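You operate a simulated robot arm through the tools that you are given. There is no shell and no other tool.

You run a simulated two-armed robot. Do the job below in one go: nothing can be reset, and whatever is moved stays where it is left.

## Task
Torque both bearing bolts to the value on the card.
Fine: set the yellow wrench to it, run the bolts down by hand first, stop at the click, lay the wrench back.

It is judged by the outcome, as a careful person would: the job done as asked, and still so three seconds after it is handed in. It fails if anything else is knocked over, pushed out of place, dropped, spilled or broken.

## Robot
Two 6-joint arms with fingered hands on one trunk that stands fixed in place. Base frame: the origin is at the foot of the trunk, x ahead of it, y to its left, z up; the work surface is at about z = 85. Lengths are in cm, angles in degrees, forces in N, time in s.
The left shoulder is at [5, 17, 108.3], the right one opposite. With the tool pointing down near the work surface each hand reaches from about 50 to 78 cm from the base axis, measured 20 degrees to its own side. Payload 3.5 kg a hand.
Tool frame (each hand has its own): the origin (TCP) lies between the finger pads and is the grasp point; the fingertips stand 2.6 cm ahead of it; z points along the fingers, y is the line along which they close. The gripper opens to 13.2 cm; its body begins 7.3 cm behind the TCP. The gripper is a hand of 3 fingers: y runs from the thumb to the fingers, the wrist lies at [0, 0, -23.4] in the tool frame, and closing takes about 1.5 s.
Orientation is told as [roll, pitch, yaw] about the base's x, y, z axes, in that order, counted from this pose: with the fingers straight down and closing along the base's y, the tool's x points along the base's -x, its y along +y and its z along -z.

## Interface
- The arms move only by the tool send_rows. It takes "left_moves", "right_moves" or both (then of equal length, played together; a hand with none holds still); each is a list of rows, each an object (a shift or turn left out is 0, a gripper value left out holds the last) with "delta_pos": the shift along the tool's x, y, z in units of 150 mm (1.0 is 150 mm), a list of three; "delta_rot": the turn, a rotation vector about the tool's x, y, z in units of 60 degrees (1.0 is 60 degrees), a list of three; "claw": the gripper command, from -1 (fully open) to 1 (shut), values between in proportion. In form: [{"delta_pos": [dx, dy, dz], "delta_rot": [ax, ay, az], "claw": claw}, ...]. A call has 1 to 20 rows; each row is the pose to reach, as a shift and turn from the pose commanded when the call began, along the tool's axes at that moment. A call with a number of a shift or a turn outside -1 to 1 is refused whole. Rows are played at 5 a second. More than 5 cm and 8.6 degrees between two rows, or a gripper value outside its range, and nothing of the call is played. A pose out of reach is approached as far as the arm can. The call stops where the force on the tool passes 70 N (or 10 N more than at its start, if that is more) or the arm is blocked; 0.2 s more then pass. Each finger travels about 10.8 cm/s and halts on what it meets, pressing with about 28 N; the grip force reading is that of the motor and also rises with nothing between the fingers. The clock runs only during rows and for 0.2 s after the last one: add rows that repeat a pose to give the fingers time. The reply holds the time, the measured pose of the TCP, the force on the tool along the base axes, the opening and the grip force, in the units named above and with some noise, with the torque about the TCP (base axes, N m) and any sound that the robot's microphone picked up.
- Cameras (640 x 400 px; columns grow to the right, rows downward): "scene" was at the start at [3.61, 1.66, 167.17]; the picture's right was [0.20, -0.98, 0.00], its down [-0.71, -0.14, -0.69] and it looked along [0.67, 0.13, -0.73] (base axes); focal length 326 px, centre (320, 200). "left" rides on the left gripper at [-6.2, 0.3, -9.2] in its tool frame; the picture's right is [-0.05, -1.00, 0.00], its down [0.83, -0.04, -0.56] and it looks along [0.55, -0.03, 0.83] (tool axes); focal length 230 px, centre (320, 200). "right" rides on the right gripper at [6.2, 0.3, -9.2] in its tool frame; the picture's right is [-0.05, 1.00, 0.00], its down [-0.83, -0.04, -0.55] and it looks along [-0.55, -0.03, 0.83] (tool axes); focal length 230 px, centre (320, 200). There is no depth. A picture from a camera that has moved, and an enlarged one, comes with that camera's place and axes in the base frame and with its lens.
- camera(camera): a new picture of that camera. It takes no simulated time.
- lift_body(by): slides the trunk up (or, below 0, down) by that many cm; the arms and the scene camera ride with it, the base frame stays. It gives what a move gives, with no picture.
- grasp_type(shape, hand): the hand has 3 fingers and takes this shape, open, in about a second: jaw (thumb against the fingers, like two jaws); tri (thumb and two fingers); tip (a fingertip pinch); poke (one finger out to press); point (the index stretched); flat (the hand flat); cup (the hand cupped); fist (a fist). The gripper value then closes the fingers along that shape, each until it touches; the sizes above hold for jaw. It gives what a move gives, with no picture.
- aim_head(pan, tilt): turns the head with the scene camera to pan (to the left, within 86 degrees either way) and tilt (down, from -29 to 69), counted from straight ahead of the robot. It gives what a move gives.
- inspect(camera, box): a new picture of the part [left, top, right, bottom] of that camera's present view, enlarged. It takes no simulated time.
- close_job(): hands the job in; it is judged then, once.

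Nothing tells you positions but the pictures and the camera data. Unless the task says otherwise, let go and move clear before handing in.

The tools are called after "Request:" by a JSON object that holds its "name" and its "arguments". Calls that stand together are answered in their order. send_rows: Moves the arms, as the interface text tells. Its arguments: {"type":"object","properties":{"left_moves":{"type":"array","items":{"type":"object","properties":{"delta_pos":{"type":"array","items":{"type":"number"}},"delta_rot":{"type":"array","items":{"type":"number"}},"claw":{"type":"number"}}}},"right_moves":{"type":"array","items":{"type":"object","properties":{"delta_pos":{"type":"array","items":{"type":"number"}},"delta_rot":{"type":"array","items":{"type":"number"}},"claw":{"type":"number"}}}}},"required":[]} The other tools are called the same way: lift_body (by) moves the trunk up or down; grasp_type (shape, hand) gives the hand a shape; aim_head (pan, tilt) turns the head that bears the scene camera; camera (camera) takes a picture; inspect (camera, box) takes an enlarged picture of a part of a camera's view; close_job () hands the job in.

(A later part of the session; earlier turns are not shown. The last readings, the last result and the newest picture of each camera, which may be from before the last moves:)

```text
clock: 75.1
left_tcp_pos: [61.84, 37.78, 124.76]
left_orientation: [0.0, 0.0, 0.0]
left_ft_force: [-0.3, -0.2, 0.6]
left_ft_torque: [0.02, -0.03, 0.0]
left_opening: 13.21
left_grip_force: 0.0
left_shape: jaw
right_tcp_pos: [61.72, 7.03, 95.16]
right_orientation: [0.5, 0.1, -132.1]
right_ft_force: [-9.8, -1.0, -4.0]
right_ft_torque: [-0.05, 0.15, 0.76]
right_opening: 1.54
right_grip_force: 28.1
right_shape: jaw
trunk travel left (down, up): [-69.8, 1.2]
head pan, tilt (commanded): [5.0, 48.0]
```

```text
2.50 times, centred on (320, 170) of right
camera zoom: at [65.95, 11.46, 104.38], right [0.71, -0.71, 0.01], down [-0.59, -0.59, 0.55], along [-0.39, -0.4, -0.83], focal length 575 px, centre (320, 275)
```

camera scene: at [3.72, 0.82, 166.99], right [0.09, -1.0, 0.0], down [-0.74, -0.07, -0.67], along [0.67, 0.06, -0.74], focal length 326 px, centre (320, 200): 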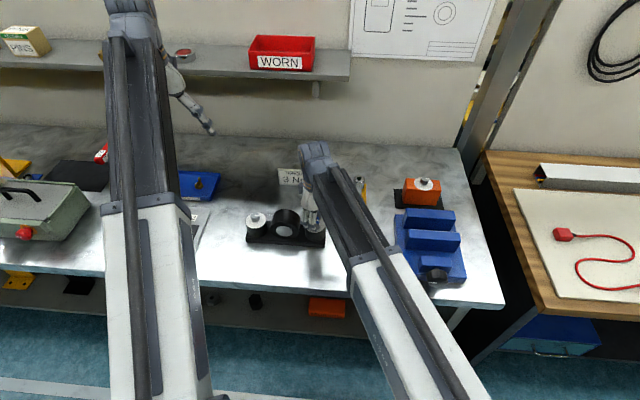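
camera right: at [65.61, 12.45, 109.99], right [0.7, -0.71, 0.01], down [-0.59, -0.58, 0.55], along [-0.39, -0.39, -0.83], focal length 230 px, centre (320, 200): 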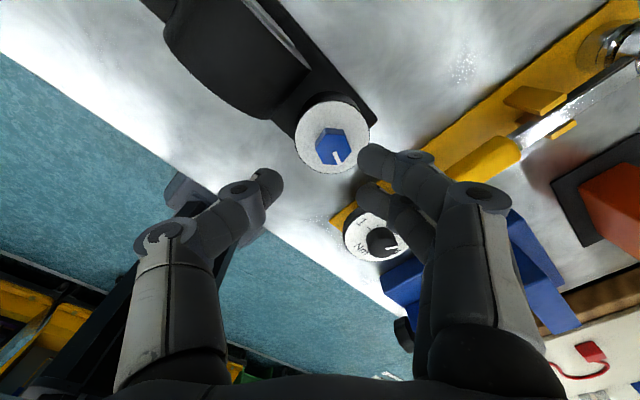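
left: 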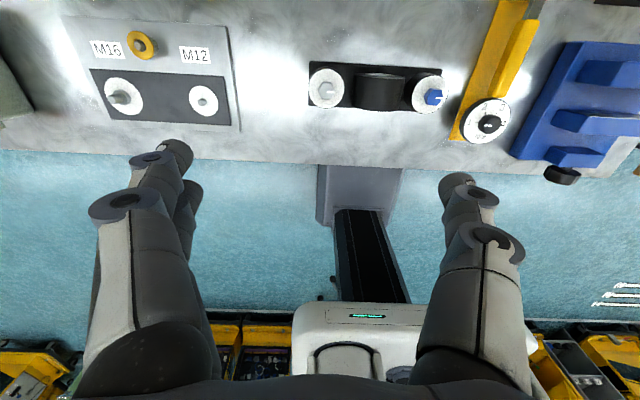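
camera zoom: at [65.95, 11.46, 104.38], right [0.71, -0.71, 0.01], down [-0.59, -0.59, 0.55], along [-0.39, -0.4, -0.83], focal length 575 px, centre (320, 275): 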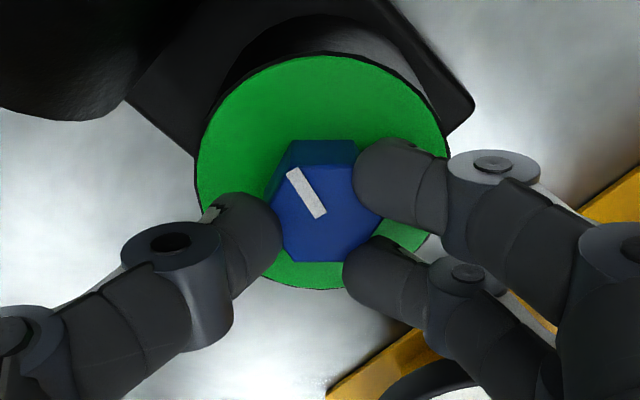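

The blue bolt's washer has turned green and the reaction torque rose to 0.76 N m, so it is snug. I'll release and lift away.

Request:
{"name": "send_rows", "arguments": {"right_moves": [{"claw": 0.4}, {"claw": 0.4}, {"delta_pos": [0, 0, -0.12], "claw": 0.4}, {"delta_pos": [0, 0, -0.24], "claw": 0.4}, {"delta_pos": [0, 0, -0.36], "claw": 0.4}, {"delta_pos": [0, 0, -0.48], "claw": 0.4}, {"delta_pos": [0, 0, -0.6], "claw": 0.4}]}}

Request:
{"name": "camera", "arguments": {"camera": "right"}}

Request:
{"name": "inspect", "arguments": {"camera": "scene", "box": [230, 190, 400, 280]}}

```text
clock: 76.7
left_tcp_pos: [61.95, 37.77, 124.87]
left_orientation: [0.0, 0.0, -0.1]
left_ft_force: [-0.4, -0.5, -0.5]
left_ft_torque: [-0.02, 0.0, 0.02]
left_opening: 13.16
left_grip_force: 0.0
left_shape: jaw
right_tcp_pos: [61.86, 7.31, 104.13]
right_orientation: [0.5, 0.2, -132.0]
right_ft_force: [0.9, 0.9, 0.4]
right_ft_torque: [-0.01, 0.02, -0.04]
right_opening: 3.92
right_grip_force: 0.2
right_shape: jaw
trunk travel left (down, up): [-69.8, 1.2]
head pan, tilt (commanded): [5.0, 48.0]
```

```text
taken
camera right: at [66.05, 11.64, 113.35], right [0.71, -0.71, 0.01], down [-0.59, -0.59, 0.55], along [-0.39, -0.4, -0.83], focal length 230 px, centre (320, 200)
```

right: 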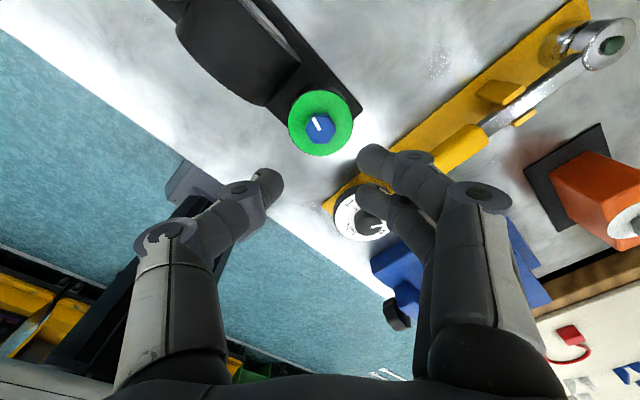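

```text
3.76 times, centred on (315, 235) of scene
camera zoom: at [3.61, 0.79, 167.0], right [0.09, -1.0, 0.0], down [-0.74, -0.07, -0.67], along [0.67, 0.06, -0.74], focal length 1228 px, centre (339, 68)
```

zoom: 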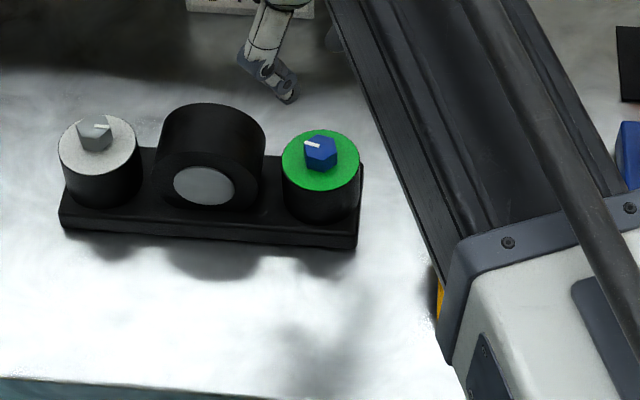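

The washer stays green after release. Next is the grey bolt with the left hand, so I'll move the right arm aside and bring the left hand over it at (62.1, 24.8).

Request:
{"name": "send_rows", "arguments": {"right_moves": [{"delta_pos": [-0.05, 0.05, -0.1], "delta_rot": [0, 0, -0.12]}, {"delta_pos": [-0.12, 0.11, -0.2], "delta_rot": [0, 0, -0.24]}, {"delta_pos": [-0.2, 0.18, -0.3], "delta_rot": [0, 0, -0.36]}, {"delta_pos": [-0.28, 0.25, -0.4], "delta_rot": [0, 0, -0.48]}, {"delta_pos": [-0.36, 0.32, -0.5], "delta_rot": [0, 0, -0.6]}, {"delta_pos": [-0.44, 0.4, -0.58], "delta_rot": [0, 0, -0.74]}, {"delta_pos": [-0.52, 0.47, -0.63], "delta_rot": [0, 0, -0.87]}, {"delta_pos": [-0.594, 0.535, -0.667], "delta_rot": [0, 0, -0.994]}], "left_moves": [{"delta_pos": [0, 0, 0.05], "delta_rot": [0, 0, -0.12], "claw": -0.5}, {"delta_pos": [0, -0.05, 0.12], "delta_rot": [0, 0, -0.24], "claw": 0}, {"delta_pos": [0, -0.1, 0.2], "delta_rot": [0, 0, -0.36], "claw": 0.3}, {"delta_pos": [0, -0.15, 0.28], "delta_rot": [0, 0, -0.48], "claw": 0.4}, {"delta_pos": [0, -0.2, 0.38], "delta_rot": [0, 0, -0.6], "claw": 0.4}, {"delta_pos": [0, -0.27, 0.48], "delta_rot": [0, 0, -0.74], "claw": 0.4}, {"delta_pos": [0, -0.34, 0.58], "delta_rot": [0, 0, -0.87], "claw": 0.4}, {"delta_pos": [0, -0.4, 0.667], "delta_rot": [0, 0, -0.994], "claw": 0.4}]}}

Request:
{"name": "send_rows", "arguments": {"right_moves": [{"delta_pos": [-0.08, -0.04, 0], "delta_rot": [0, 0, -0.12]}, {"delta_pos": [-0.16, -0.08, 0], "delta_rot": [0, 0, -0.24]}, {"delta_pos": [-0.24, -0.13, 0], "delta_rot": [0, 0, -0.36]}, {"delta_pos": [-0.32, -0.17, 0], "delta_rot": [0, 0, -0.48]}, {"delta_pos": [-0.4, -0.22, 0], "delta_rot": [0, 0, -0.6]}, {"delta_pos": [-0.48, -0.26, 0], "delta_rot": [0, 0, -0.74]}, {"delta_pos": [-0.56, -0.3, 0], "delta_rot": [0, 0, -0.87]}, {"delta_pos": [-0.656, -0.353, 0], "delta_rot": [0, 0, -0.994]}], "left_moves": [{"delta_pos": [0.05, -0.03, 0.09], "delta_rot": [0, 0, -0.1]}, {"delta_pos": [0.1, -0.06, 0.18], "delta_rot": [0, 0, -0.2]}, {"delta_pos": [0.15, -0.09, 0.27], "delta_rot": [0, 0, -0.3]}, {"delta_pos": [0.2, -0.12, 0.36], "delta_rot": [0, 0, -0.4]}, {"delta_pos": [0.25, -0.155, 0.45], "delta_rot": [0, 0, -0.5]}, {"delta_pos": [0.3, -0.19, 0.54], "delta_rot": [0, 0, -0.6]}, {"delta_pos": [0.35, -0.22, 0.63], "delta_rot": [0, 0, -0.7]}, {"delta_pos": [0.396, -0.248, 0.72], "delta_rot": [0, 0, -0.8]}]}}

Request:
{"name": "camera", "arguments": {"camera": "left"}}

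Request:
{"name": "camera", "arguments": {"camera": "scene"}}

```text
clock: 78.5
left_tcp_pos: [62.0, 32.04, 114.95]
left_orientation: [0.1, 0.0, 59.8]
left_ft_force: [-0.5, -0.5, 0.5]
left_ft_torque: [0.0, 0.03, 0.01]
left_opening: 4.0
left_grip_force: 0.0
left_shape: jaw
right_tcp_pos: [61.62, -4.9, 114.15]
right_orientation: [0.3, -0.3, -72.2]
right_ft_force: [0.5, -0.5, -1.4]
right_ft_torque: [0.02, 0.02, 0.04]
right_opening: 3.93
right_grip_force: 0.0
right_shape: jaw
trunk travel left (down, up): [-69.8, 1.2]
head pan, tilt (commanded): [5.0, 48.0]
```

```text
clock: 80.3
left_tcp_pos: [58.65, 36.3, 103.36]
left_orientation: [-0.3, 1.8, 102.6]
left_ft_force: [-0.8, 1.1, 0.1]
left_ft_torque: [-0.08, -0.01, -0.02]
left_opening: 3.99
left_grip_force: 0.1
left_shape: jaw
left hand out of reach, approached as far as the arm can: row 6, 7, 8
right_tcp_pos: [59.63, -15.55, 114.26]
right_orientation: [-0.2, -0.6, -12.5]
right_ft_force: [0.1, 0.7, 0.1]
right_ft_torque: [-0.08, -0.04, 0.05]
right_opening: 3.93
right_grip_force: 0.0
right_shape: jaw
trunk travel left (down, up): [-69.8, 1.2]
head pan, tilt (commanded): [5.0, 48.0]
```

```text
taken
camera left: at [56.9, 42.5, 112.3], right [0.96, 0.27, 0.0], down [0.22, -0.78, 0.58], along [0.16, -0.56, -0.81], focal length 230 px, centre (320, 200)
```

left: 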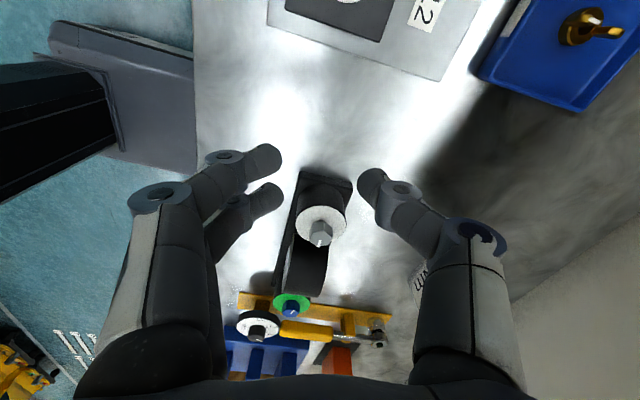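

```text
taken
camera scene: at [3.52, 1.29, 167.0], right [0.09, -1.0, 0.0], down [-0.74, -0.07, -0.67], along [0.67, 0.06, -0.74], focal length 326 px, centre (320, 200)
```

scene: 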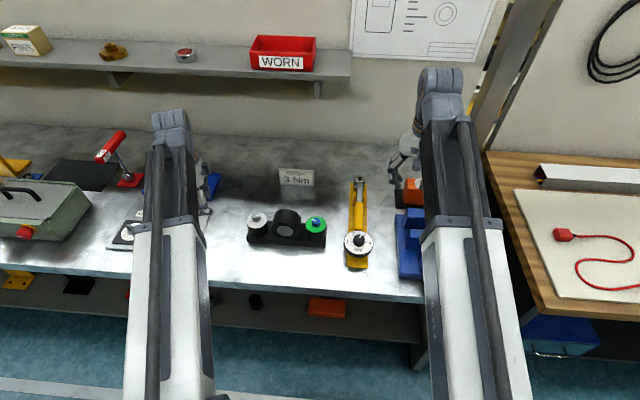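

The left wrist also stops at about yaw +103, and the limit pulled the hand off target, though it touched nothing. I'll straighten the hand, turn it to negative yaw and re-approach the grey bolt.

Request:
{"name": "send_rows", "arguments": {"left_moves": [{"delta_pos": [0, 0, -0.1], "delta_rot": [0.015, 0.003, 0]}, {"delta_pos": [0, 0, -0.2], "delta_rot": [0.029, 0.0065, 0]}]}}

Request:
{"name": "send_rows", "arguments": {"left_moves": [{"delta_pos": [0.1, -0.006, 0], "delta_rot": [0, 0, 0.12]}, {"delta_pos": [0.2, -0.012, 0], "delta_rot": [0, 0, 0.24]}, {"delta_pos": [0.3, -0.02, 0], "delta_rot": [0, 0, 0.36]}, {"delta_pos": [0.4, -0.027, 0], "delta_rot": [0, 0, 0.48]}, {"delta_pos": [0.5, -0.034, 0], "delta_rot": [0, 0, 0.6]}, {"delta_pos": [0.6, -0.04, 0], "delta_rot": [0, 0, 0.74]}, {"delta_pos": [0.7, -0.047, 0], "delta_rot": [0, 0, 0.87]}, {"delta_pos": [0.797, -0.054, 0], "delta_rot": [0, 0, 0.994]}]}}

Request:
{"name": "send_rows", "arguments": {"left_moves": [{"delta_rot": [0, 0, 0.142]}, {"delta_rot": [0, 0, 0.284]}, {"delta_rot": [0, 0, 0.426]}, {"delta_rot": [0, 0, 0.568]}, {"delta_rot": [0, 0, 0.71]}, {"delta_rot": [0, 0, 0.852]}, {"delta_rot": [0, 0, 0.994]}]}}

Request:
{"name": "send_rows", "arguments": {"left_moves": [{"delta_rot": [0, 0, 0.142]}, {"delta_rot": [0, 0, 0.284]}, {"delta_rot": [0, 0, 0.426]}, {"delta_rot": [0, 0, 0.568]}, {"delta_rot": [0, 0, 0.71]}, {"delta_rot": [0, 0, 0.852]}, {"delta_rot": [0, 0, 0.994]}]}}

Request:
{"name": "camera", "arguments": {"camera": "left"}}

```text
clock: 80.9
left_tcp_pos: [58.73, 36.06, 106.27]
left_orientation: [-2.0, 2.0, 102.4]
left_ft_force: [-0.5, 0.6, -0.1]
left_ft_torque: [0.01, 0.01, -0.02]
left_opening: 3.95
left_grip_force: 0.0
left_shape: jaw
right_tcp_pos: [59.65, -15.82, 114.34]
right_orientation: [-0.1, -0.5, -12.6]
right_ft_force: [-0.8, 0.5, -0.7]
right_ft_torque: [0.04, -0.01, -0.03]
right_opening: 3.91
right_grip_force: 0.0
right_shape: jaw
trunk travel left (down, up): [-69.8, 1.2]
head pan, tilt (commanded): [5.0, 48.0]
```

```text
clock: 82.7
left_tcp_pos: [62.16, 24.6, 106.81]
left_orientation: [-2.7, -0.8, 42.8]
left_ft_force: [-0.4, 0.1, 1.1]
left_ft_torque: [0.02, -0.01, 0.0]
left_opening: 3.96
left_grip_force: 0.0
left_shape: jaw
right_tcp_pos: [59.64, -15.99, 114.29]
right_orientation: [-0.1, -0.5, -12.7]
right_ft_force: [0.1, -0.3, 0.0]
right_ft_torque: [0.0, 0.02, 0.01]
right_opening: 3.93
right_grip_force: 0.0
right_shape: jaw
trunk travel left (down, up): [-69.8, 1.2]
head pan, tilt (commanded): [5.0, 48.0]
```

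```text
clock: 84.3
left_tcp_pos: [62.21, 24.57, 106.93]
left_orientation: [-0.8, -2.7, -16.9]
left_ft_force: [-0.3, -0.5, 0.1]
left_ft_torque: [-0.03, -0.02, 0.01]
left_opening: 3.96
left_grip_force: 0.1
left_shape: jaw
right_tcp_pos: [59.65, -15.79, 114.27]
right_orientation: [-0.2, -0.5, -12.7]
right_ft_force: [-1.2, 0.3, 0.0]
right_ft_torque: [-0.01, 0.01, 0.0]
right_opening: 3.92
right_grip_force: 0.2
right_shape: jaw
trunk travel left (down, up): [-69.8, 1.2]
head pan, tilt (commanded): [5.0, 48.0]
```

```text
clock: 85.9
left_tcp_pos: [62.12, 24.72, 106.88]
left_orientation: [2.1, -2.0, -76.6]
left_ft_force: [0.7, -0.5, 0.6]
left_ft_torque: [-0.01, 0.0, 0.0]
left_opening: 3.95
left_grip_force: 0.0
left_shape: jaw
right_tcp_pos: [59.81, -15.81, 114.22]
right_orientation: [-0.1, -0.4, -12.8]
right_ft_force: [-0.7, -0.1, -1.1]
right_ft_torque: [0.01, 0.0, -0.04]
right_opening: 3.93
right_grip_force: 0.1
right_shape: jaw
trunk travel left (down, up): [-69.8, 1.2]
head pan, tilt (commanded): [5.0, 48.0]
```

```text
taken
camera left: at [63.48, 18.94, 116.29], right [-0.96, -0.28, -0.03], down [-0.26, 0.81, 0.52], along [-0.12, 0.51, -0.85], focal length 230 px, centre (320, 200)
```

left: 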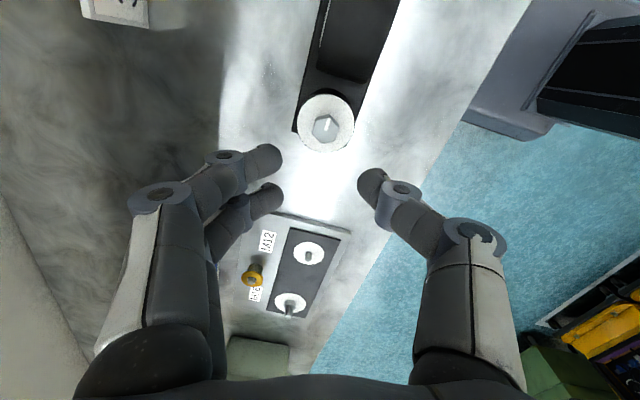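

Request:
{"name": "send_rows", "arguments": {"left_moves": [{"delta_rot": [0.018, 0.017, 0]}, {"delta_rot": [0.035, 0.0333, 0]}, {"delta_rot": [0.035, 0.0333, 0]}]}}

Request:
{"name": "inspect", "arguments": {"camera": "left", "box": [260, 70, 380, 190]}}

```text
clock: 86.7
left_tcp_pos: [62.08, 24.78, 106.82]
left_orientation: [-0.1, -0.1, -76.4]
left_ft_force: [-0.6, -0.4, -0.2]
left_ft_torque: [0.04, -0.01, 0.01]
left_opening: 3.98
left_grip_force: 0.0
left_shape: jaw
right_tcp_pos: [59.69, -15.88, 114.23]
right_orientation: [0.0, -0.5, -12.7]
right_ft_force: [-0.5, 0.1, 0.0]
right_ft_torque: [0.02, 0.01, 0.03]
right_opening: 3.93
right_grip_force: 0.1
right_shape: jaw
trunk travel left (down, up): [-69.8, 1.2]
head pan, tilt (commanded): [5.0, 48.0]
```

```text
3.33 times, centred on (320, 130) of left
camera zoom: at [63.87, 18.7, 116.1], right [-0.96, -0.29, 0.0], down [-0.24, 0.8, 0.56], along [-0.16, 0.53, -0.83], focal length 767 px, centre (320, 433)
```

zoom: 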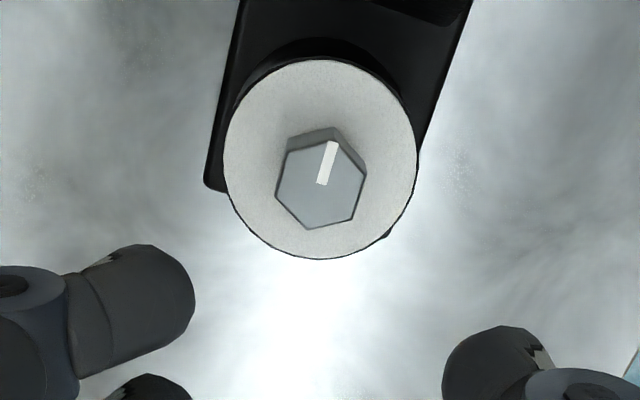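

The grey head's flats line up at yaw −88. I'll go down part-way and check the centring before gripping.

Request:
{"name": "send_rows", "arguments": {"left_moves": [{"delta_pos": [0, 0, 0.1], "delta_rot": [0, 0, 0.1], "claw": 0.36}, {"delta_pos": [0, 0, 0.22], "delta_rot": [0, 0, 0.193]}, {"delta_pos": [0, 0, 0.34], "delta_rot": [0, 0, 0.193]}, {"delta_pos": [0, 0, 0.46], "delta_rot": [0, 0, 0.193]}, {"delta_pos": [0, 0, 0.58], "delta_rot": [0, 0, 0.193]}, {"delta_pos": [0, 0, 0.58], "delta_rot": [0, 0, 0.193]}]}}

Request:
{"name": "inspect", "arguments": {"camera": "left", "box": [240, 70, 400, 230]}}

```text
clock: 88.1
left_tcp_pos: [62.17, 24.62, 98.16]
left_orientation: [-0.1, -0.1, -88.0]
left_ft_force: [-0.1, 0.1, -0.5]
left_ft_torque: [0.01, -0.02, 0.02]
left_opening: 4.15
left_grip_force: 0.0
left_shape: jaw
right_tcp_pos: [59.67, -15.77, 114.21]
right_orientation: [-0.2, -0.6, -12.8]
right_ft_force: [-0.8, -0.6, 0.5]
right_ft_torque: [-0.03, -0.04, -0.01]
right_opening: 3.92
right_grip_force: 0.1
right_shape: jaw
trunk travel left (down, up): [-69.8, 1.2]
head pan, tilt (commanded): [5.0, 48.0]
```

```text
2.50 times, centred on (320, 150) of left
camera zoom: at [62.77, 18.33, 107.36], right [-1.0, -0.09, 0.0], down [-0.07, 0.83, 0.55], along [-0.05, 0.55, -0.83], focal length 575 px, centre (320, 325)
```

zoom: 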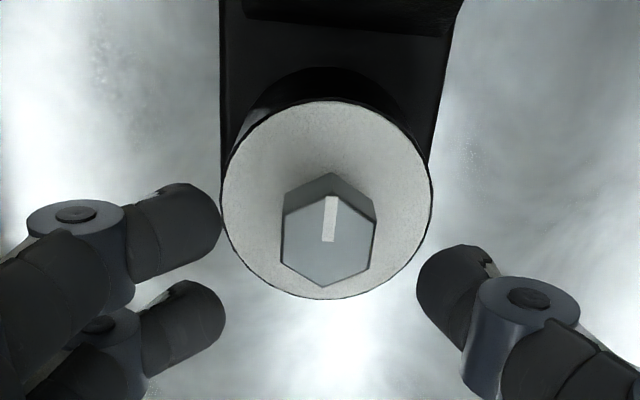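

Request:
{"name": "send_rows", "arguments": {"left_moves": [{"delta_pos": [0.004, -0.013, 0.06]}, {"delta_pos": [0.004, -0.013, 0.12]}, {"delta_pos": [0.004, -0.013, 0.16]}, {"delta_pos": [0.004, -0.013, 0.16]}]}}

Request:
{"name": "inspect", "arguments": {"camera": "left", "box": [240, 90, 400, 250]}}

```text
clock: 89.1
left_tcp_pos: [61.93, 24.73, 95.63]
left_orientation: [0.0, -0.1, -87.8]
left_ft_force: [0.3, 0.8, -0.4]
left_ft_torque: [0.0, -0.01, -0.06]
left_opening: 4.19
left_grip_force: 0.1
left_shape: jaw
right_tcp_pos: [59.68, -15.8, 114.15]
right_orientation: [-0.1, -0.5, -12.7]
right_ft_force: [0.3, 0.2, -0.4]
right_ft_torque: [-0.02, 0.01, 0.01]
right_opening: 3.9
right_grip_force: 0.0
right_shape: jaw
trunk travel left (down, up): [-69.8, 1.2]
head pan, tilt (commanded): [5.0, 48.0]
```

```text
2.50 times, centred on (320, 170) of left
camera zoom: at [62.58, 18.45, 104.92], right [-1.0, -0.09, 0.0], down [-0.07, 0.83, 0.55], along [-0.05, 0.55, -0.83], focal length 575 px, centre (320, 275)
```

zoom: 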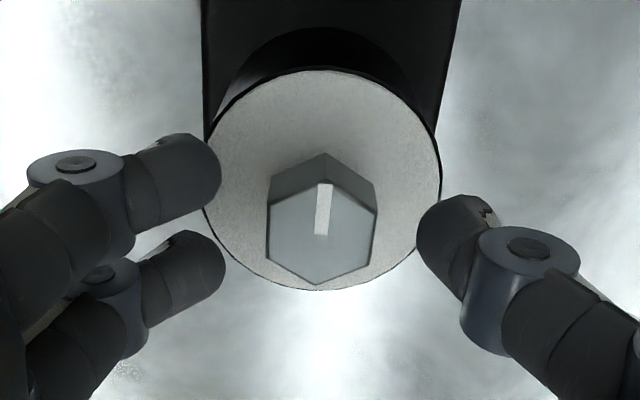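

The head is centred, with its top at about z = 94. I'll grip firmly and turn clockwise to yaw −105.

Request:
{"name": "send_rows", "arguments": {"left_moves": [{"claw": 0.6}, {"claw": 1}, {"claw": 1}, {"delta_rot": [0, 0, 0.1], "claw": 1}, {"delta_rot": [0, 0, 0.2], "claw": 1}, {"delta_rot": [0, 0, 0.29], "claw": 1}]}}

Request:
{"name": "inspect", "arguments": {"camera": "left", "box": [240, 90, 400, 250]}}

```text
clock: 90.5
left_tcp_pos: [61.97, 24.72, 95.7]
left_orientation: [-0.2, -0.1, -105.4]
left_ft_force: [-1.1, -0.4, -6.2]
left_ft_torque: [-0.02, 0.08, 0.03]
left_opening: 1.58
left_grip_force: 28.3
left_shape: jaw
right_tcp_pos: [59.64, -15.78, 114.2]
right_orientation: [-0.1, -0.4, -12.7]
right_ft_force: [-0.3, -0.4, -0.3]
right_ft_torque: [0.02, 0.0, -0.01]
right_opening: 3.92
right_grip_force: 0.0
right_shape: jaw
trunk travel left (down, up): [-69.8, 1.2]
head pan, tilt (commanded): [5.0, 48.0]
```

```text
2.50 times, centred on (320, 170) of left
camera zoom: at [60.66, 18.57, 104.93], right [-0.98, 0.22, 0.0], down [0.18, 0.81, 0.55], along [0.12, 0.54, -0.83], focal length 575 px, centre (320, 275)
```

zoom: 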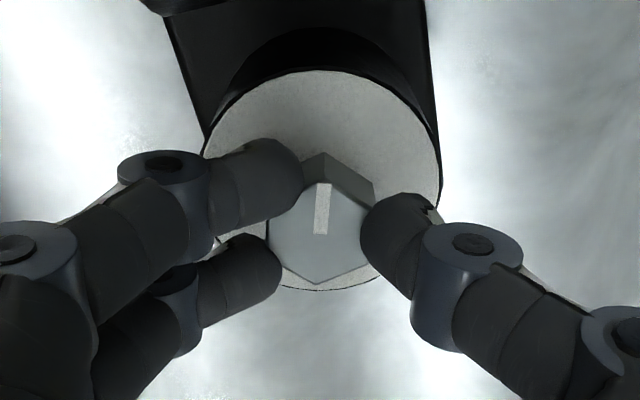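

Request:
{"name": "send_rows", "arguments": {"left_moves": [{"claw": 0.4}, {"delta_pos": [0, 0, -0.12], "claw": 0.4}, {"delta_pos": [0, 0, -0.12], "delta_rot": [0, 0, -0.142]}, {"delta_pos": [0, 0, -0.12], "delta_rot": [0, 0, -0.284]}, {"delta_pos": [0, 0, -0.12], "delta_rot": [0, 0, -0.426]}, {"delta_pos": [0, 0, -0.12], "delta_rot": [0, 0, -0.568]}, {"delta_pos": [0, 0, -0.12], "delta_rot": [0, 0, -0.71]}, {"delta_pos": [0, 0, -0.12], "delta_rot": [0, 0, -0.852]}, {"delta_pos": [0, 0, -0.12], "delta_rot": [0, 0, -0.994]}, {"delta_pos": [0, 0, 0.005], "delta_rot": [0, 0, -0.994]}, {"delta_pos": [0, 0, 0.005], "delta_rot": [0, 0, -0.994], "claw": 1}, {"delta_pos": [0, 0, 0.005], "delta_rot": [0, 0, -0.994], "claw": 1}, {"delta_pos": [0, 0, 0.005], "delta_rot": [0, 0, -0.852], "claw": 1}, {"delta_pos": [0, 0, 0.005], "delta_rot": [0, 0, -0.71], "claw": 1}, {"delta_pos": [0, 0, 0.005], "delta_rot": [0, 0, -0.568], "claw": 1}, {"delta_pos": [0, 0, 0.005], "delta_rot": [0, 0, -0.426], "claw": 1}, {"delta_pos": [0, 0, 0.005], "delta_rot": [0, 0, -0.284], "claw": 1}, {"delta_pos": [0, 0, 0.005], "delta_rot": [0, 0, -0.142], "claw": 1}, {"delta_pos": [0, 0, 0.005], "delta_rot": [0, 0, 0], "claw": 1}]}}

Request:
{"name": "inspect", "arguments": {"camera": "left", "box": [240, 90, 400, 250]}}

Request:
{"name": "send_rows", "arguments": {"left_moves": [{"claw": 0.4}, {"delta_pos": [0, 0, -0.12], "claw": 0.4}, {"delta_pos": [0, 0, -0.12], "delta_rot": [0, 0, -0.142]}, {"delta_pos": [0, 0, -0.12], "delta_rot": [0, 0, -0.284]}, {"delta_pos": [0, 0, -0.12], "delta_rot": [0, 0, -0.426]}, {"delta_pos": [0, 0, -0.12], "delta_rot": [0, 0, -0.568]}, {"delta_pos": [0, 0, -0.12], "delta_rot": [0, 0, -0.71]}, {"delta_pos": [0, 0, -0.12], "delta_rot": [0, 0, -0.852]}, {"delta_pos": [0, 0, -0.12], "delta_rot": [0, 0, -0.994]}, {"delta_pos": [0, 0, 0.01], "delta_rot": [0, 0, -0.994]}, {"delta_pos": [0, 0, 0.01], "delta_rot": [0, 0, -0.994], "claw": 1}, {"delta_pos": [0, 0, 0.01], "delta_rot": [0, 0, -0.994], "claw": 1}, {"delta_pos": [0, 0, 0.01], "delta_rot": [0, 0, -0.852], "claw": 1}, {"delta_pos": [0, 0, 0.01], "delta_rot": [0, 0, -0.71], "claw": 1}, {"delta_pos": [0, 0, 0.01], "delta_rot": [0, 0, -0.568], "claw": 1}, {"delta_pos": [0, 0, 0.01], "delta_rot": [0, 0, -0.426], "claw": 1}, {"delta_pos": [0, 0, 0.01], "delta_rot": [0, 0, -0.284], "claw": 1}, {"delta_pos": [0, 0, 0.01], "delta_rot": [0, 0, -0.142], "claw": 1}, {"delta_pos": [0, 0, 0.01], "delta_rot": [0, 0, 0], "claw": 1}]}}

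Request:
{"name": "inspect", "arguments": {"camera": "left", "box": [240, 90, 400, 250]}}

```text
clock: 94.5
left_tcp_pos: [62.1, 24.7, 95.5]
left_orientation: [-0.1, -0.1, -105.4]
left_ft_force: [-4.3, 4.7, -13.5]
left_ft_torque: [0.09, 0.12, 0.06]
left_opening: 1.53
left_grip_force: 28.0
left_shape: jaw
right_tcp_pos: [59.67, -15.73, 114.2]
right_orientation: [-0.1, -0.5, -12.6]
right_ft_force: [0.5, 0.1, -1.1]
right_ft_torque: [0.01, 0.02, 0.01]
right_opening: 3.94
right_grip_force: 0.0
right_shape: jaw
trunk travel left (down, up): [-69.8, 1.2]
head pan, tilt (commanded): [5.0, 48.0]
```

```text
2.50 times, centred on (320, 170) of left
camera zoom: at [60.63, 18.69, 104.81], right [-0.98, 0.22, 0.0], down [0.18, 0.81, 0.55], along [0.12, 0.54, -0.83], focal length 575 px, centre (320, 275)
```

zoom: 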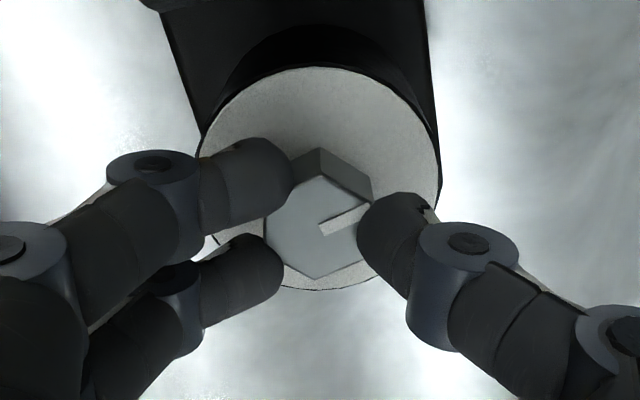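

```text
clock: 98.5
left_tcp_pos: [61.82, 24.78, 95.42]
left_orientation: [-0.2, -0.1, -105.5]
left_ft_force: [-3.2, 8.3, -4.6]
left_ft_torque: [0.12, 0.07, 0.05]
left_opening: 1.56
left_grip_force: 28.0
left_shape: jaw
right_tcp_pos: [59.72, -15.7, 114.31]
right_orientation: [0.0, -0.4, -12.7]
right_ft_force: [0.9, 0.9, -0.4]
right_ft_torque: [0.0, 0.02, -0.04]
right_opening: 3.89
right_grip_force: 0.0
right_shape: jaw
trunk travel left (down, up): [-69.8, 1.2]
head pan, tilt (commanded): [5.0, 48.0]
```

```text
2.50 times, centred on (320, 170) of left
camera zoom: at [60.61, 18.68, 104.71], right [-0.98, 0.22, 0.0], down [0.18, 0.81, 0.55], along [0.12, 0.54, -0.83], focal length 575 px, centre (320, 275)
```

zoom: 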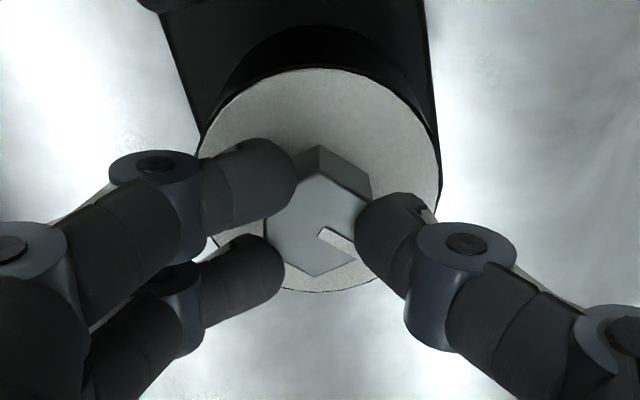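

The grey bolt is turning as well. I'll continue the cycles and watch for the torque to rise and the washer to change colour.

Request:
{"name": "send_rows", "arguments": {"left_moves": [{"claw": 0.4}, {"delta_pos": [0, 0, -0.12], "claw": 0.4}, {"delta_pos": [0, 0, -0.12], "delta_rot": [0, 0, -0.142]}, {"delta_pos": [0, 0, -0.12], "delta_rot": [0, 0, -0.284]}, {"delta_pos": [0, 0, -0.12], "delta_rot": [0, 0, -0.426]}, {"delta_pos": [0, 0, -0.12], "delta_rot": [0, 0, -0.568]}, {"delta_pos": [0, 0, -0.12], "delta_rot": [0, 0, -0.71]}, {"delta_pos": [0, 0, -0.12], "delta_rot": [0, 0, -0.852]}, {"delta_pos": [0, 0, -0.12], "delta_rot": [0, 0, -0.994]}, {"delta_pos": [0, 0, 0.01], "delta_rot": [0, 0, -0.994]}, {"delta_pos": [0, 0, 0.01], "delta_rot": [0, 0, -0.994], "claw": 1}, {"delta_pos": [0, 0, 0.01], "delta_rot": [0, 0, -0.994], "claw": 1}, {"delta_pos": [0, 0, 0.01], "delta_rot": [0, 0, -0.852], "claw": 1}, {"delta_pos": [0, 0, 0.01], "delta_rot": [0, 0, -0.71], "claw": 1}, {"delta_pos": [0, 0, 0.01], "delta_rot": [0, 0, -0.568], "claw": 1}, {"delta_pos": [0, 0, 0.01], "delta_rot": [0, 0, -0.426], "claw": 1}, {"delta_pos": [0, 0, 0.01], "delta_rot": [0, 0, -0.284], "claw": 1}, {"delta_pos": [0, 0, 0.01], "delta_rot": [0, 0, -0.142], "claw": 1}, {"delta_pos": [0, 0, 0.01], "delta_rot": [0, 0, 0], "claw": 1}]}}

Request:
{"name": "inspect", "arguments": {"camera": "left", "box": [240, 90, 400, 250]}}

```text
clock: 102.5
left_tcp_pos: [61.9, 24.48, 95.55]
left_orientation: [0.2, 0.0, -105.6]
left_ft_force: [0.6, 1.9, 14.8]
left_ft_torque: [0.12, -0.03, 0.2]
left_opening: 1.38
left_grip_force: 28.2
left_shape: jaw
right_tcp_pos: [59.59, -15.98, 114.37]
right_orientation: [-0.1, -0.4, -12.7]
right_ft_force: [0.1, -0.2, -0.6]
right_ft_torque: [0.03, 0.01, 0.02]
right_opening: 3.93
right_grip_force: 0.1
right_shape: jaw
trunk travel left (down, up): [-69.8, 1.2]
head pan, tilt (commanded): [5.0, 48.0]
```

```text
2.50 times, centred on (320, 170) of left
camera zoom: at [60.55, 18.45, 104.77], right [-0.98, 0.22, 0.0], down [0.18, 0.81, 0.56], along [0.12, 0.54, -0.83], focal length 575 px, centre (320, 275)
```

zoom: 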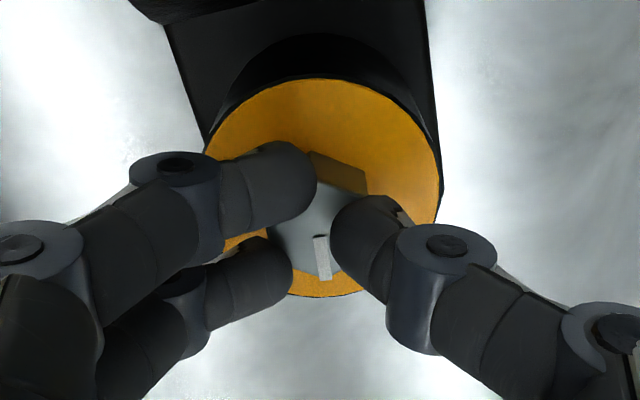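

The grey washer turned orange at about 0.2 N m, so it is just seating, and the fingers are now riding on the top edge of the sunken head. I'll re-grip lower and turn on in smaller steps, watching the torque.

Request:
{"name": "send_rows", "arguments": {"left_moves": [{"claw": 0.4}, {"delta_pos": [0, 0, -0.12], "claw": 0.4}, {"delta_pos": [0, 0, -0.12], "delta_rot": [0, 0, -0.142]}, {"delta_pos": [0, 0, -0.12], "delta_rot": [0, 0, -0.284]}, {"delta_pos": [0, 0, -0.12], "delta_rot": [0, 0, -0.426]}, {"delta_pos": [0, 0, -0.12], "delta_rot": [0, 0, -0.568]}, {"delta_pos": [0, 0, -0.12], "delta_rot": [0, 0, -0.71]}, {"delta_pos": [0, 0, -0.12], "delta_rot": [0, 0, -0.852]}, {"delta_pos": [0, 0, -0.12], "delta_rot": [0, 0, -0.994]}, {"delta_pos": [0, 0, 0], "delta_rot": [0, 0, -0.994]}, {"delta_pos": [0, 0, 0.035], "delta_rot": [0, 0, -0.994]}]}}

Request:
{"name": "camera", "arguments": {"camera": "left"}}

Request:
{"name": "inspect", "arguments": {"camera": "left", "box": [240, 90, 400, 250]}}

Request:
{"name": "inspect", "arguments": {"camera": "scene", "box": [230, 190, 400, 280]}}

```text
clock: 104.9
left_tcp_pos: [61.99, 24.82, 94.83]
left_orientation: [-0.1, 0.0, -45.7]
left_ft_force: [1.3, 0.1, -1.1]
left_ft_torque: [-0.01, 0.05, -0.01]
left_opening: 3.93
left_grip_force: 0.0
left_shape: jaw
right_tcp_pos: [59.68, -16.01, 114.23]
right_orientation: [0.0, -0.6, -12.8]
right_ft_force: [0.2, 0.1, 1.3]
right_ft_torque: [-0.04, -0.02, -0.02]
right_opening: 3.94
right_grip_force: 0.1
right_shape: jaw
trunk travel left (down, up): [-69.8, 1.2]
head pan, tilt (commanded): [5.0, 48.0]
```

```text
taken
camera left: at [66.56, 20.44, 104.04], right [-0.68, -0.74, 0.0], down [-0.61, 0.56, 0.56], along [-0.41, 0.38, -0.83], focal length 230 px, centre (320, 200)
```

left: 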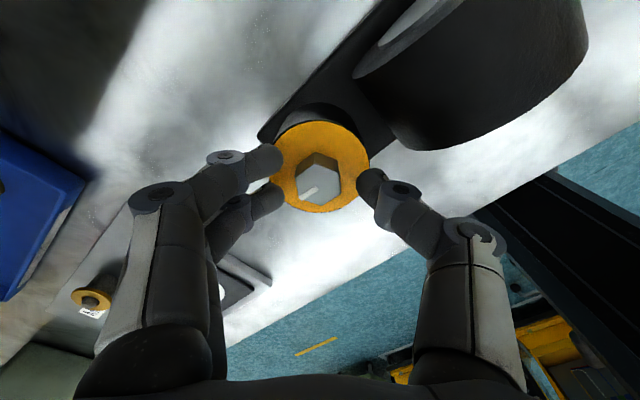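

```text
2.50 times, centred on (320, 170) of left
camera zoom: at [66.56, 20.44, 104.04], right [-0.68, -0.74, 0.0], down [-0.61, 0.56, 0.56], along [-0.41, 0.38, -0.83], focal length 575 px, centre (320, 275)
```

zoom: 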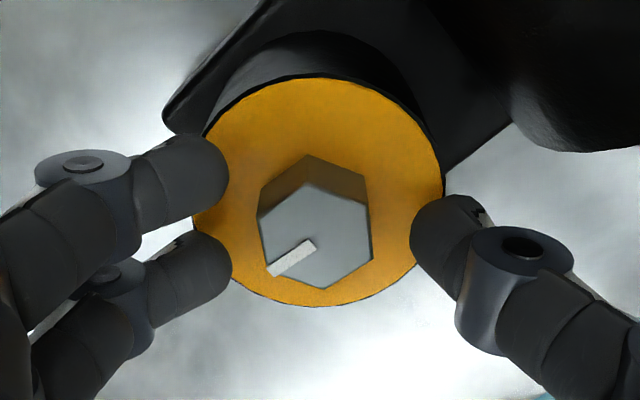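

```text
3.76 times, centred on (315, 235) of scene
camera zoom: at [3.62, 0.79, 167.0], right [0.09, -1.0, 0.0], down [-0.74, -0.07, -0.67], along [0.67, 0.06, -0.74], focal length 1228 px, centre (339, 68)
```

zoom: 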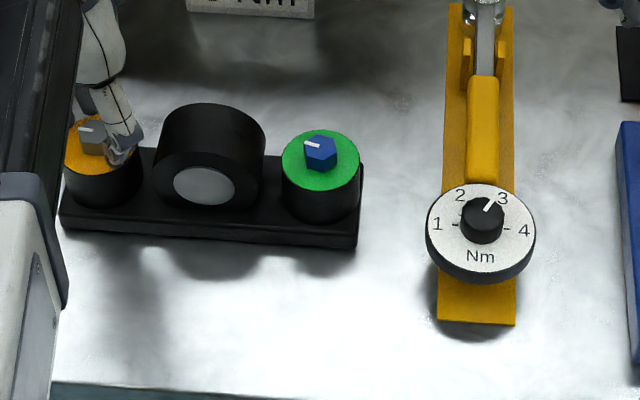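

Request:
{"name": "send_rows", "arguments": {"left_moves": [{"claw": 0.6}, {"claw": 1}, {"claw": 1}, {"delta_rot": [0, 0, 0.06], "claw": 1}, {"delta_rot": [0, 0, 0.12], "claw": 1}, {"delta_rot": [0, 0, 0.2], "claw": 1}]}}

Request:
{"name": "inspect", "arguments": {"camera": "left", "box": [240, 90, 400, 250]}}

```text
clock: 106.3
left_tcp_pos: [61.96, 24.64, 94.76]
left_orientation: [-0.3, 0.0, -57.8]
left_ft_force: [1.1, -4.8, -5.1]
left_ft_torque: [-0.08, -0.06, 0.44]
left_opening: 1.48
left_grip_force: 27.8
left_shape: jaw
right_tcp_pos: [59.69, -15.92, 114.17]
right_orientation: [-0.2, -0.5, -12.6]
right_ft_force: [0.1, 0.1, 0.8]
right_ft_torque: [0.03, 0.0, 0.01]
right_opening: 3.95
right_grip_force: 0.1
right_shape: jaw
trunk travel left (down, up): [-69.8, 1.2]
head pan, tilt (commanded): [5.0, 48.0]
```

```text
2.50 times, centred on (320, 170) of left
camera zoom: at [65.58, 19.52, 104.01], right [-0.82, -0.58, 0.0], down [-0.48, 0.68, 0.56], along [-0.32, 0.45, -0.83], focal length 575 px, centre (320, 275)
```

zoom: 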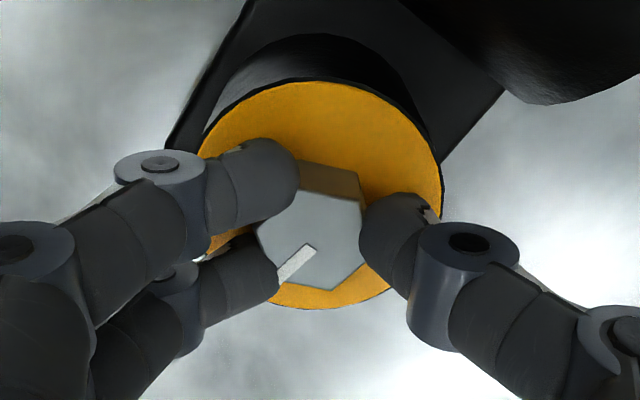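

Torque is 0.44 N m and rising, and the washer is still orange. A bit more by hand.

Request:
{"name": "send_rows", "arguments": {"left_moves": [{"delta_rot": [0, 0, 0.06]}, {"delta_rot": [0, 0, 0.12]}, {"delta_rot": [0, 0, 0.17]}]}}

Request:
{"name": "inspect", "arguments": {"camera": "left", "box": [240, 90, 400, 250]}}

```text
clock: 107.1
left_tcp_pos: [61.96, 24.59, 94.79]
left_orientation: [-0.3, 0.0, -68.0]
left_ft_force: [0.9, -9.7, -7.1]
left_ft_torque: [-0.15, -0.06, 0.71]
left_opening: 1.48
left_grip_force: 28.0
left_shape: jaw
right_tcp_pos: [59.78, -15.9, 114.14]
right_orientation: [-0.1, -0.5, -12.8]
right_ft_force: [0.7, -0.3, -1.0]
right_ft_torque: [-0.01, -0.01, 0.01]
right_opening: 3.93
right_grip_force: 0.1
right_shape: jaw
trunk travel left (down, up): [-69.8, 1.2]
head pan, tilt (commanded): [5.0, 48.0]
```

```text
2.50 times, centred on (320, 170) of left
camera zoom: at [64.62, 18.93, 104.02], right [-0.91, -0.42, 0.0], down [-0.35, 0.75, 0.56], along [-0.24, 0.5, -0.83], focal length 575 px, centre (320, 275)
```

zoom: 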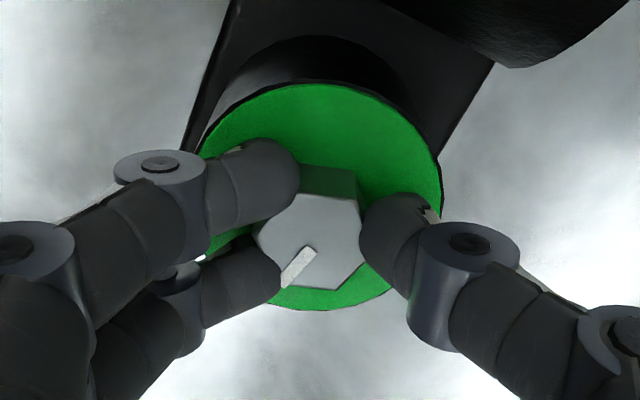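

The grey washer is now green too, at 0.71 N m. Both bolts are run down by hand. I'll release, lift the left hand and park it to the left.

Request:
{"name": "send_rows", "arguments": {"left_moves": [{"claw": 0.4}, {"claw": 0.4}, {"delta_pos": [0, 0, -0.12]}, {"delta_pos": [0, 0, -0.26]}, {"delta_pos": [0, 0, -0.4]}, {"delta_pos": [0, 0, -0.54]}, {"delta_pos": [0, 0, -0.68]}, {"delta_pos": [0, 0, -0.82]}, {"delta_pos": [0, 0, -0.96]}]}}

Request:
{"name": "send_rows", "arguments": {"left_moves": [{"delta_pos": [0.08, 0.04, -0.05], "delta_rot": [0, 0, -0.12]}, {"delta_pos": [0.16, 0.08, -0.1], "delta_rot": [0, 0, -0.24]}, {"delta_pos": [0.25, 0.12, -0.15], "delta_rot": [0, 0, -0.36]}, {"delta_pos": [0.35, 0.16, -0.2], "delta_rot": [0, 0, -0.48]}, {"delta_pos": [0.45, 0.2, -0.25], "delta_rot": [0, 0, -0.6]}, {"delta_pos": [0.55, 0.25, -0.3], "delta_rot": [0, 0, -0.74]}, {"delta_pos": [0.66, 0.3, -0.35], "delta_rot": [0, 0, -0.87]}, {"delta_pos": [0.76, 0.35, -0.4], "delta_rot": [0, 0, -0.994]}]}}

Request:
{"name": "send_rows", "arguments": {"right_moves": [{"delta_pos": [0, 0.05, 0], "delta_rot": [0, 0, -0.07]}, {"delta_pos": [0, 0.1, 0], "delta_rot": [0, 0, -0.14]}, {"delta_pos": [0, 0.16, 0], "delta_rot": [0, 0, -0.21]}]}}

Request:
{"name": "camera", "arguments": {"camera": "right"}}

Request:
{"name": "camera", "arguments": {"camera": "scene"}}

```text
clock: 109.1
left_tcp_pos: [61.98, 24.82, 109.24]
left_orientation: [-0.1, 0.0, -67.9]
left_ft_force: [-0.2, 0.5, 0.4]
left_ft_torque: [-0.03, 0.01, 0.02]
left_opening: 3.93
left_grip_force: 0.0
left_shape: jaw
right_tcp_pos: [59.64, -15.92, 114.22]
right_orientation: [-0.1, -0.5, -12.6]
right_ft_force: [0.2, -0.4, 0.2]
right_ft_torque: [-0.01, -0.01, 0.02]
right_opening: 3.91
right_grip_force: 0.0
right_shape: jaw
trunk travel left (down, up): [-69.8, 1.2]
head pan, tilt (commanded): [5.0, 48.0]
```

```text
clock: 110.9
left_tcp_pos: [62.47, 37.31, 115.12]
left_orientation: [-0.2, 0.1, -8.1]
left_ft_force: [0.5, 0.6, -0.5]
left_ft_torque: [0.02, -0.02, -0.01]
left_opening: 3.94
left_grip_force: 0.1
left_shape: jaw
right_tcp_pos: [59.63, -15.8, 114.21]
right_orientation: [-0.1, -0.5, -12.8]
right_ft_force: [0.5, 0.2, 0.0]
right_ft_torque: [-0.01, 0.05, -0.01]
right_opening: 3.94
right_grip_force: 0.1
right_shape: jaw
trunk travel left (down, up): [-69.8, 1.2]
head pan, tilt (commanded): [5.0, 48.0]
```

```text
clock: 111.7
left_tcp_pos: [62.57, 37.25, 115.27]
left_orientation: [-0.1, 0.1, -8.3]
left_ft_force: [0.1, -1.2, 0.2]
left_ft_torque: [-0.03, 0.01, 0.0]
left_opening: 3.89
left_grip_force: 0.1
left_shape: jaw
right_tcp_pos: [60.21, -13.43, 114.32]
right_orientation: [-0.2, -0.5, 0.0]
right_ft_force: [0.3, -0.2, -0.5]
right_ft_torque: [0.0, 0.02, -0.02]
right_opening: 3.94
right_grip_force: 0.0
right_shape: jaw
trunk travel left (down, up): [-69.8, 1.2]
head pan, tilt (commanded): [5.0, 48.0]
```

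```text
taken
camera right: at [53.84, -13.11, 123.38], right [0.05, 1.0, 0.0], down [0.83, -0.04, 0.56], along [0.56, -0.03, -0.83], focal length 230 px, centre (320, 200)
```

right: 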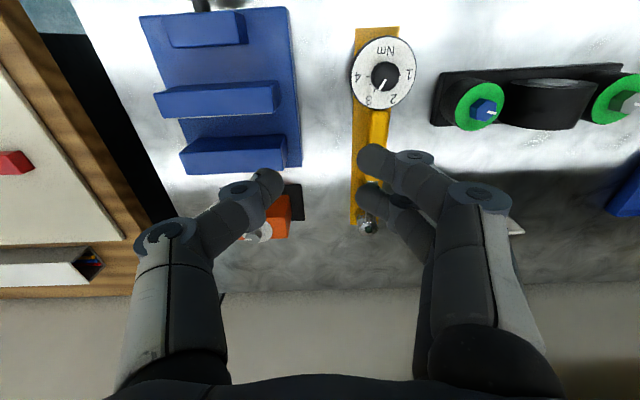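

```text
taken
camera scene: at [3.62, 0.8, 167.0], right [0.09, -1.0, 0.0], down [-0.74, -0.07, -0.67], along [0.67, 0.06, -0.74], focal length 326 px, centre (320, 200)
```

scene: 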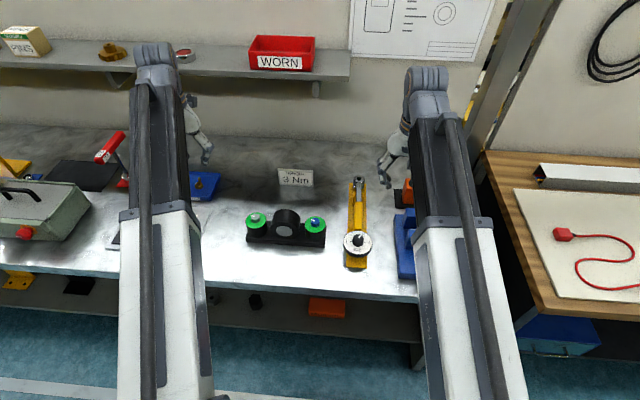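

Both washers are green and the left arm is clear. Now I'll measure the wrench carefully before picking it up.

Request:
{"name": "inspect", "arguments": {"camera": "scene", "box": [330, 165, 390, 275]}}

Request:
{"name": "inspect", "arguments": {"camera": "scene", "box": [340, 170, 380, 200]}}

Request:
{"name": "inspect", "arguments": {"camera": "left", "box": [420, 0, 640, 140]}}

```text
3.64 times, centred on (360, 220) of scene
camera zoom: at [3.62, 0.8, 167.0], right [0.09, -1.0, 0.0], down [-0.74, -0.07, -0.67], along [0.67, 0.06, -0.74], focal length 1186 px, centre (174, 127)
```

zoom: 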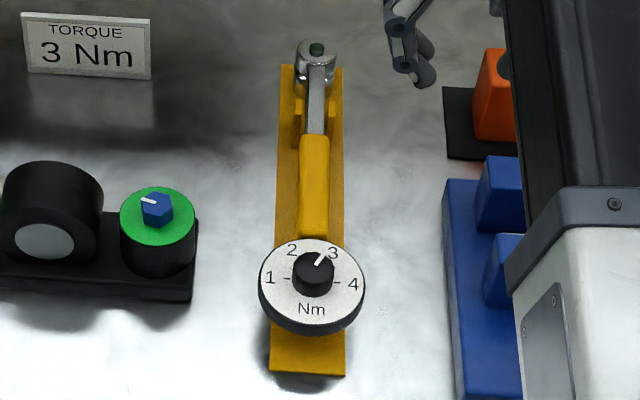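

```text
13.33 times, centred on (360, 185) of scene
camera zoom: at [3.62, 0.8, 167.0], right [0.09, -1.0, 0.0], down [-0.74, -0.07, -0.67], along [0.67, 0.06, -0.74], focal length 4349 px, centre (-213, 400)
```

zoom: 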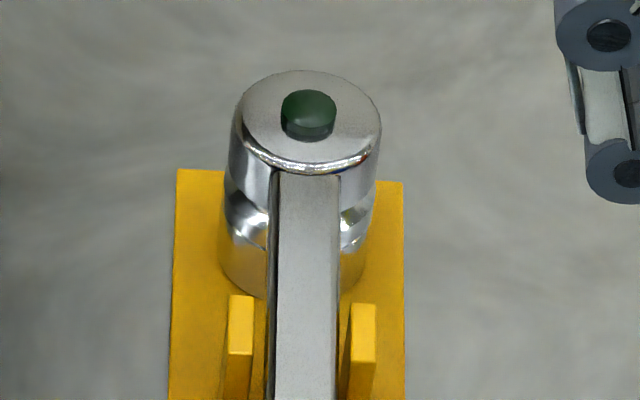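

```text
2.86 times, centred on (530, 70) of left
camera zoom: at [68.68, 36.64, 124.43], right [-0.09, -1.0, 0.0], down [-0.83, 0.08, 0.56], along [-0.55, 0.05, -0.83], focal length 657 px, centre (-280, 571)
```

zoom: 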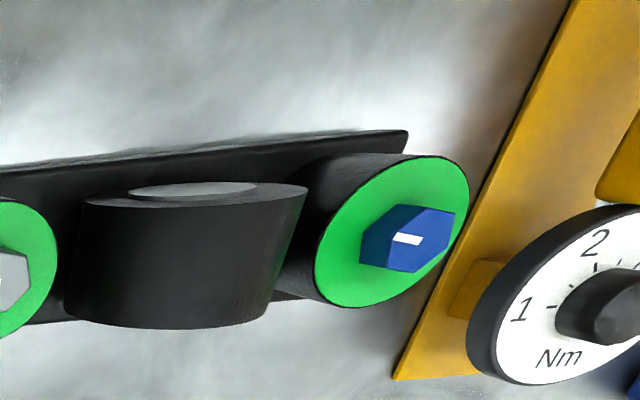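

The wrench lies along x at y ≈ −5.4. Its head is at x ≈ 82.6 with the socket bottom near z = 86 and the head top near 90.8, and the yellow grip spans x ≈ 61–72. I'll bring the right hand over the grip at x ≈ 68.

Request:
{"name": "send_rows", "arguments": {"right_moves": [{"delta_pos": [-0.065, 0.066, 0.1], "claw": 0.2}, {"delta_pos": [-0.13, 0.133, 0.2]}, {"delta_pos": [-0.195, 0.2, 0.3]}, {"delta_pos": [-0.26, 0.266, 0.42]}, {"delta_pos": [-0.325, 0.333, 0.54]}, {"delta_pos": [-0.39, 0.4, 0.66]}, {"delta_pos": [-0.455, 0.466, 0.78]}, {"delta_pos": [-0.52, 0.533, 0.88]}, {"delta_pos": [-0.52, 0.533, 0.88]}]}}

Request:
{"name": "camera", "arguments": {"camera": "right"}}

Request:
{"name": "inspect", "arguments": {"camera": "right", "box": [240, 60, 400, 220]}}

```text
clock: 113.7
left_tcp_pos: [62.57, 37.32, 115.3]
left_orientation: [0.0, 0.1, -8.3]
left_ft_force: [0.3, -0.7, -0.3]
left_ft_torque: [-0.02, 0.0, 0.02]
left_opening: 3.95
left_grip_force: 0.1
left_shape: jaw
right_tcp_pos: [68.33, -5.46, 100.97]
right_orientation: [-0.2, -0.4, -0.2]
right_ft_force: [0.0, 0.3, 0.2]
right_ft_torque: [-0.02, -0.04, -0.01]
right_opening: 5.23
right_grip_force: 0.1
right_shape: jaw
trunk travel left (down, up): [-69.8, 1.2]
head pan, tilt (commanded): [5.0, 48.0]
```

```text
taken
camera right: at [61.98, -5.12, 110.19], right [0.05, 1.0, 0.0], down [0.83, -0.04, 0.56], along [0.56, -0.03, -0.83], focal length 230 px, centre (320, 200)
```

right: 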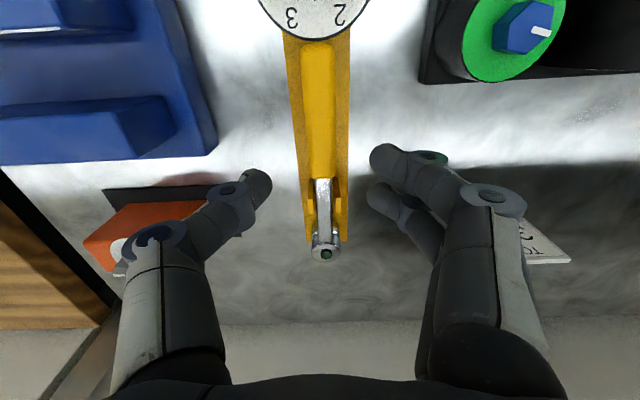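

```text
2.50 times, centred on (320, 140) of right
camera zoom: at [61.98, -5.12, 110.19], right [0.05, 1.0, 0.0], down [0.83, -0.04, 0.56], along [0.56, -0.03, -0.83], focal length 575 px, centre (320, 350)
```

zoom: 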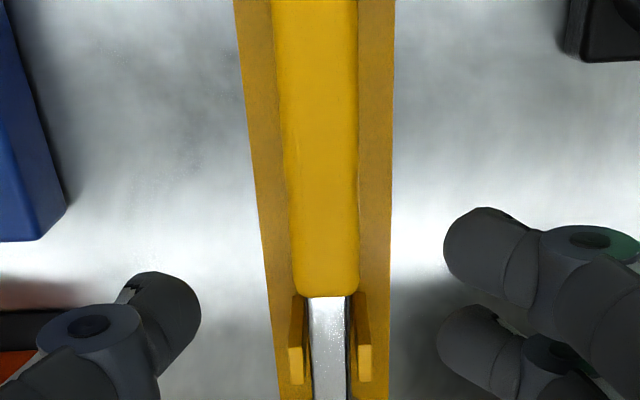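

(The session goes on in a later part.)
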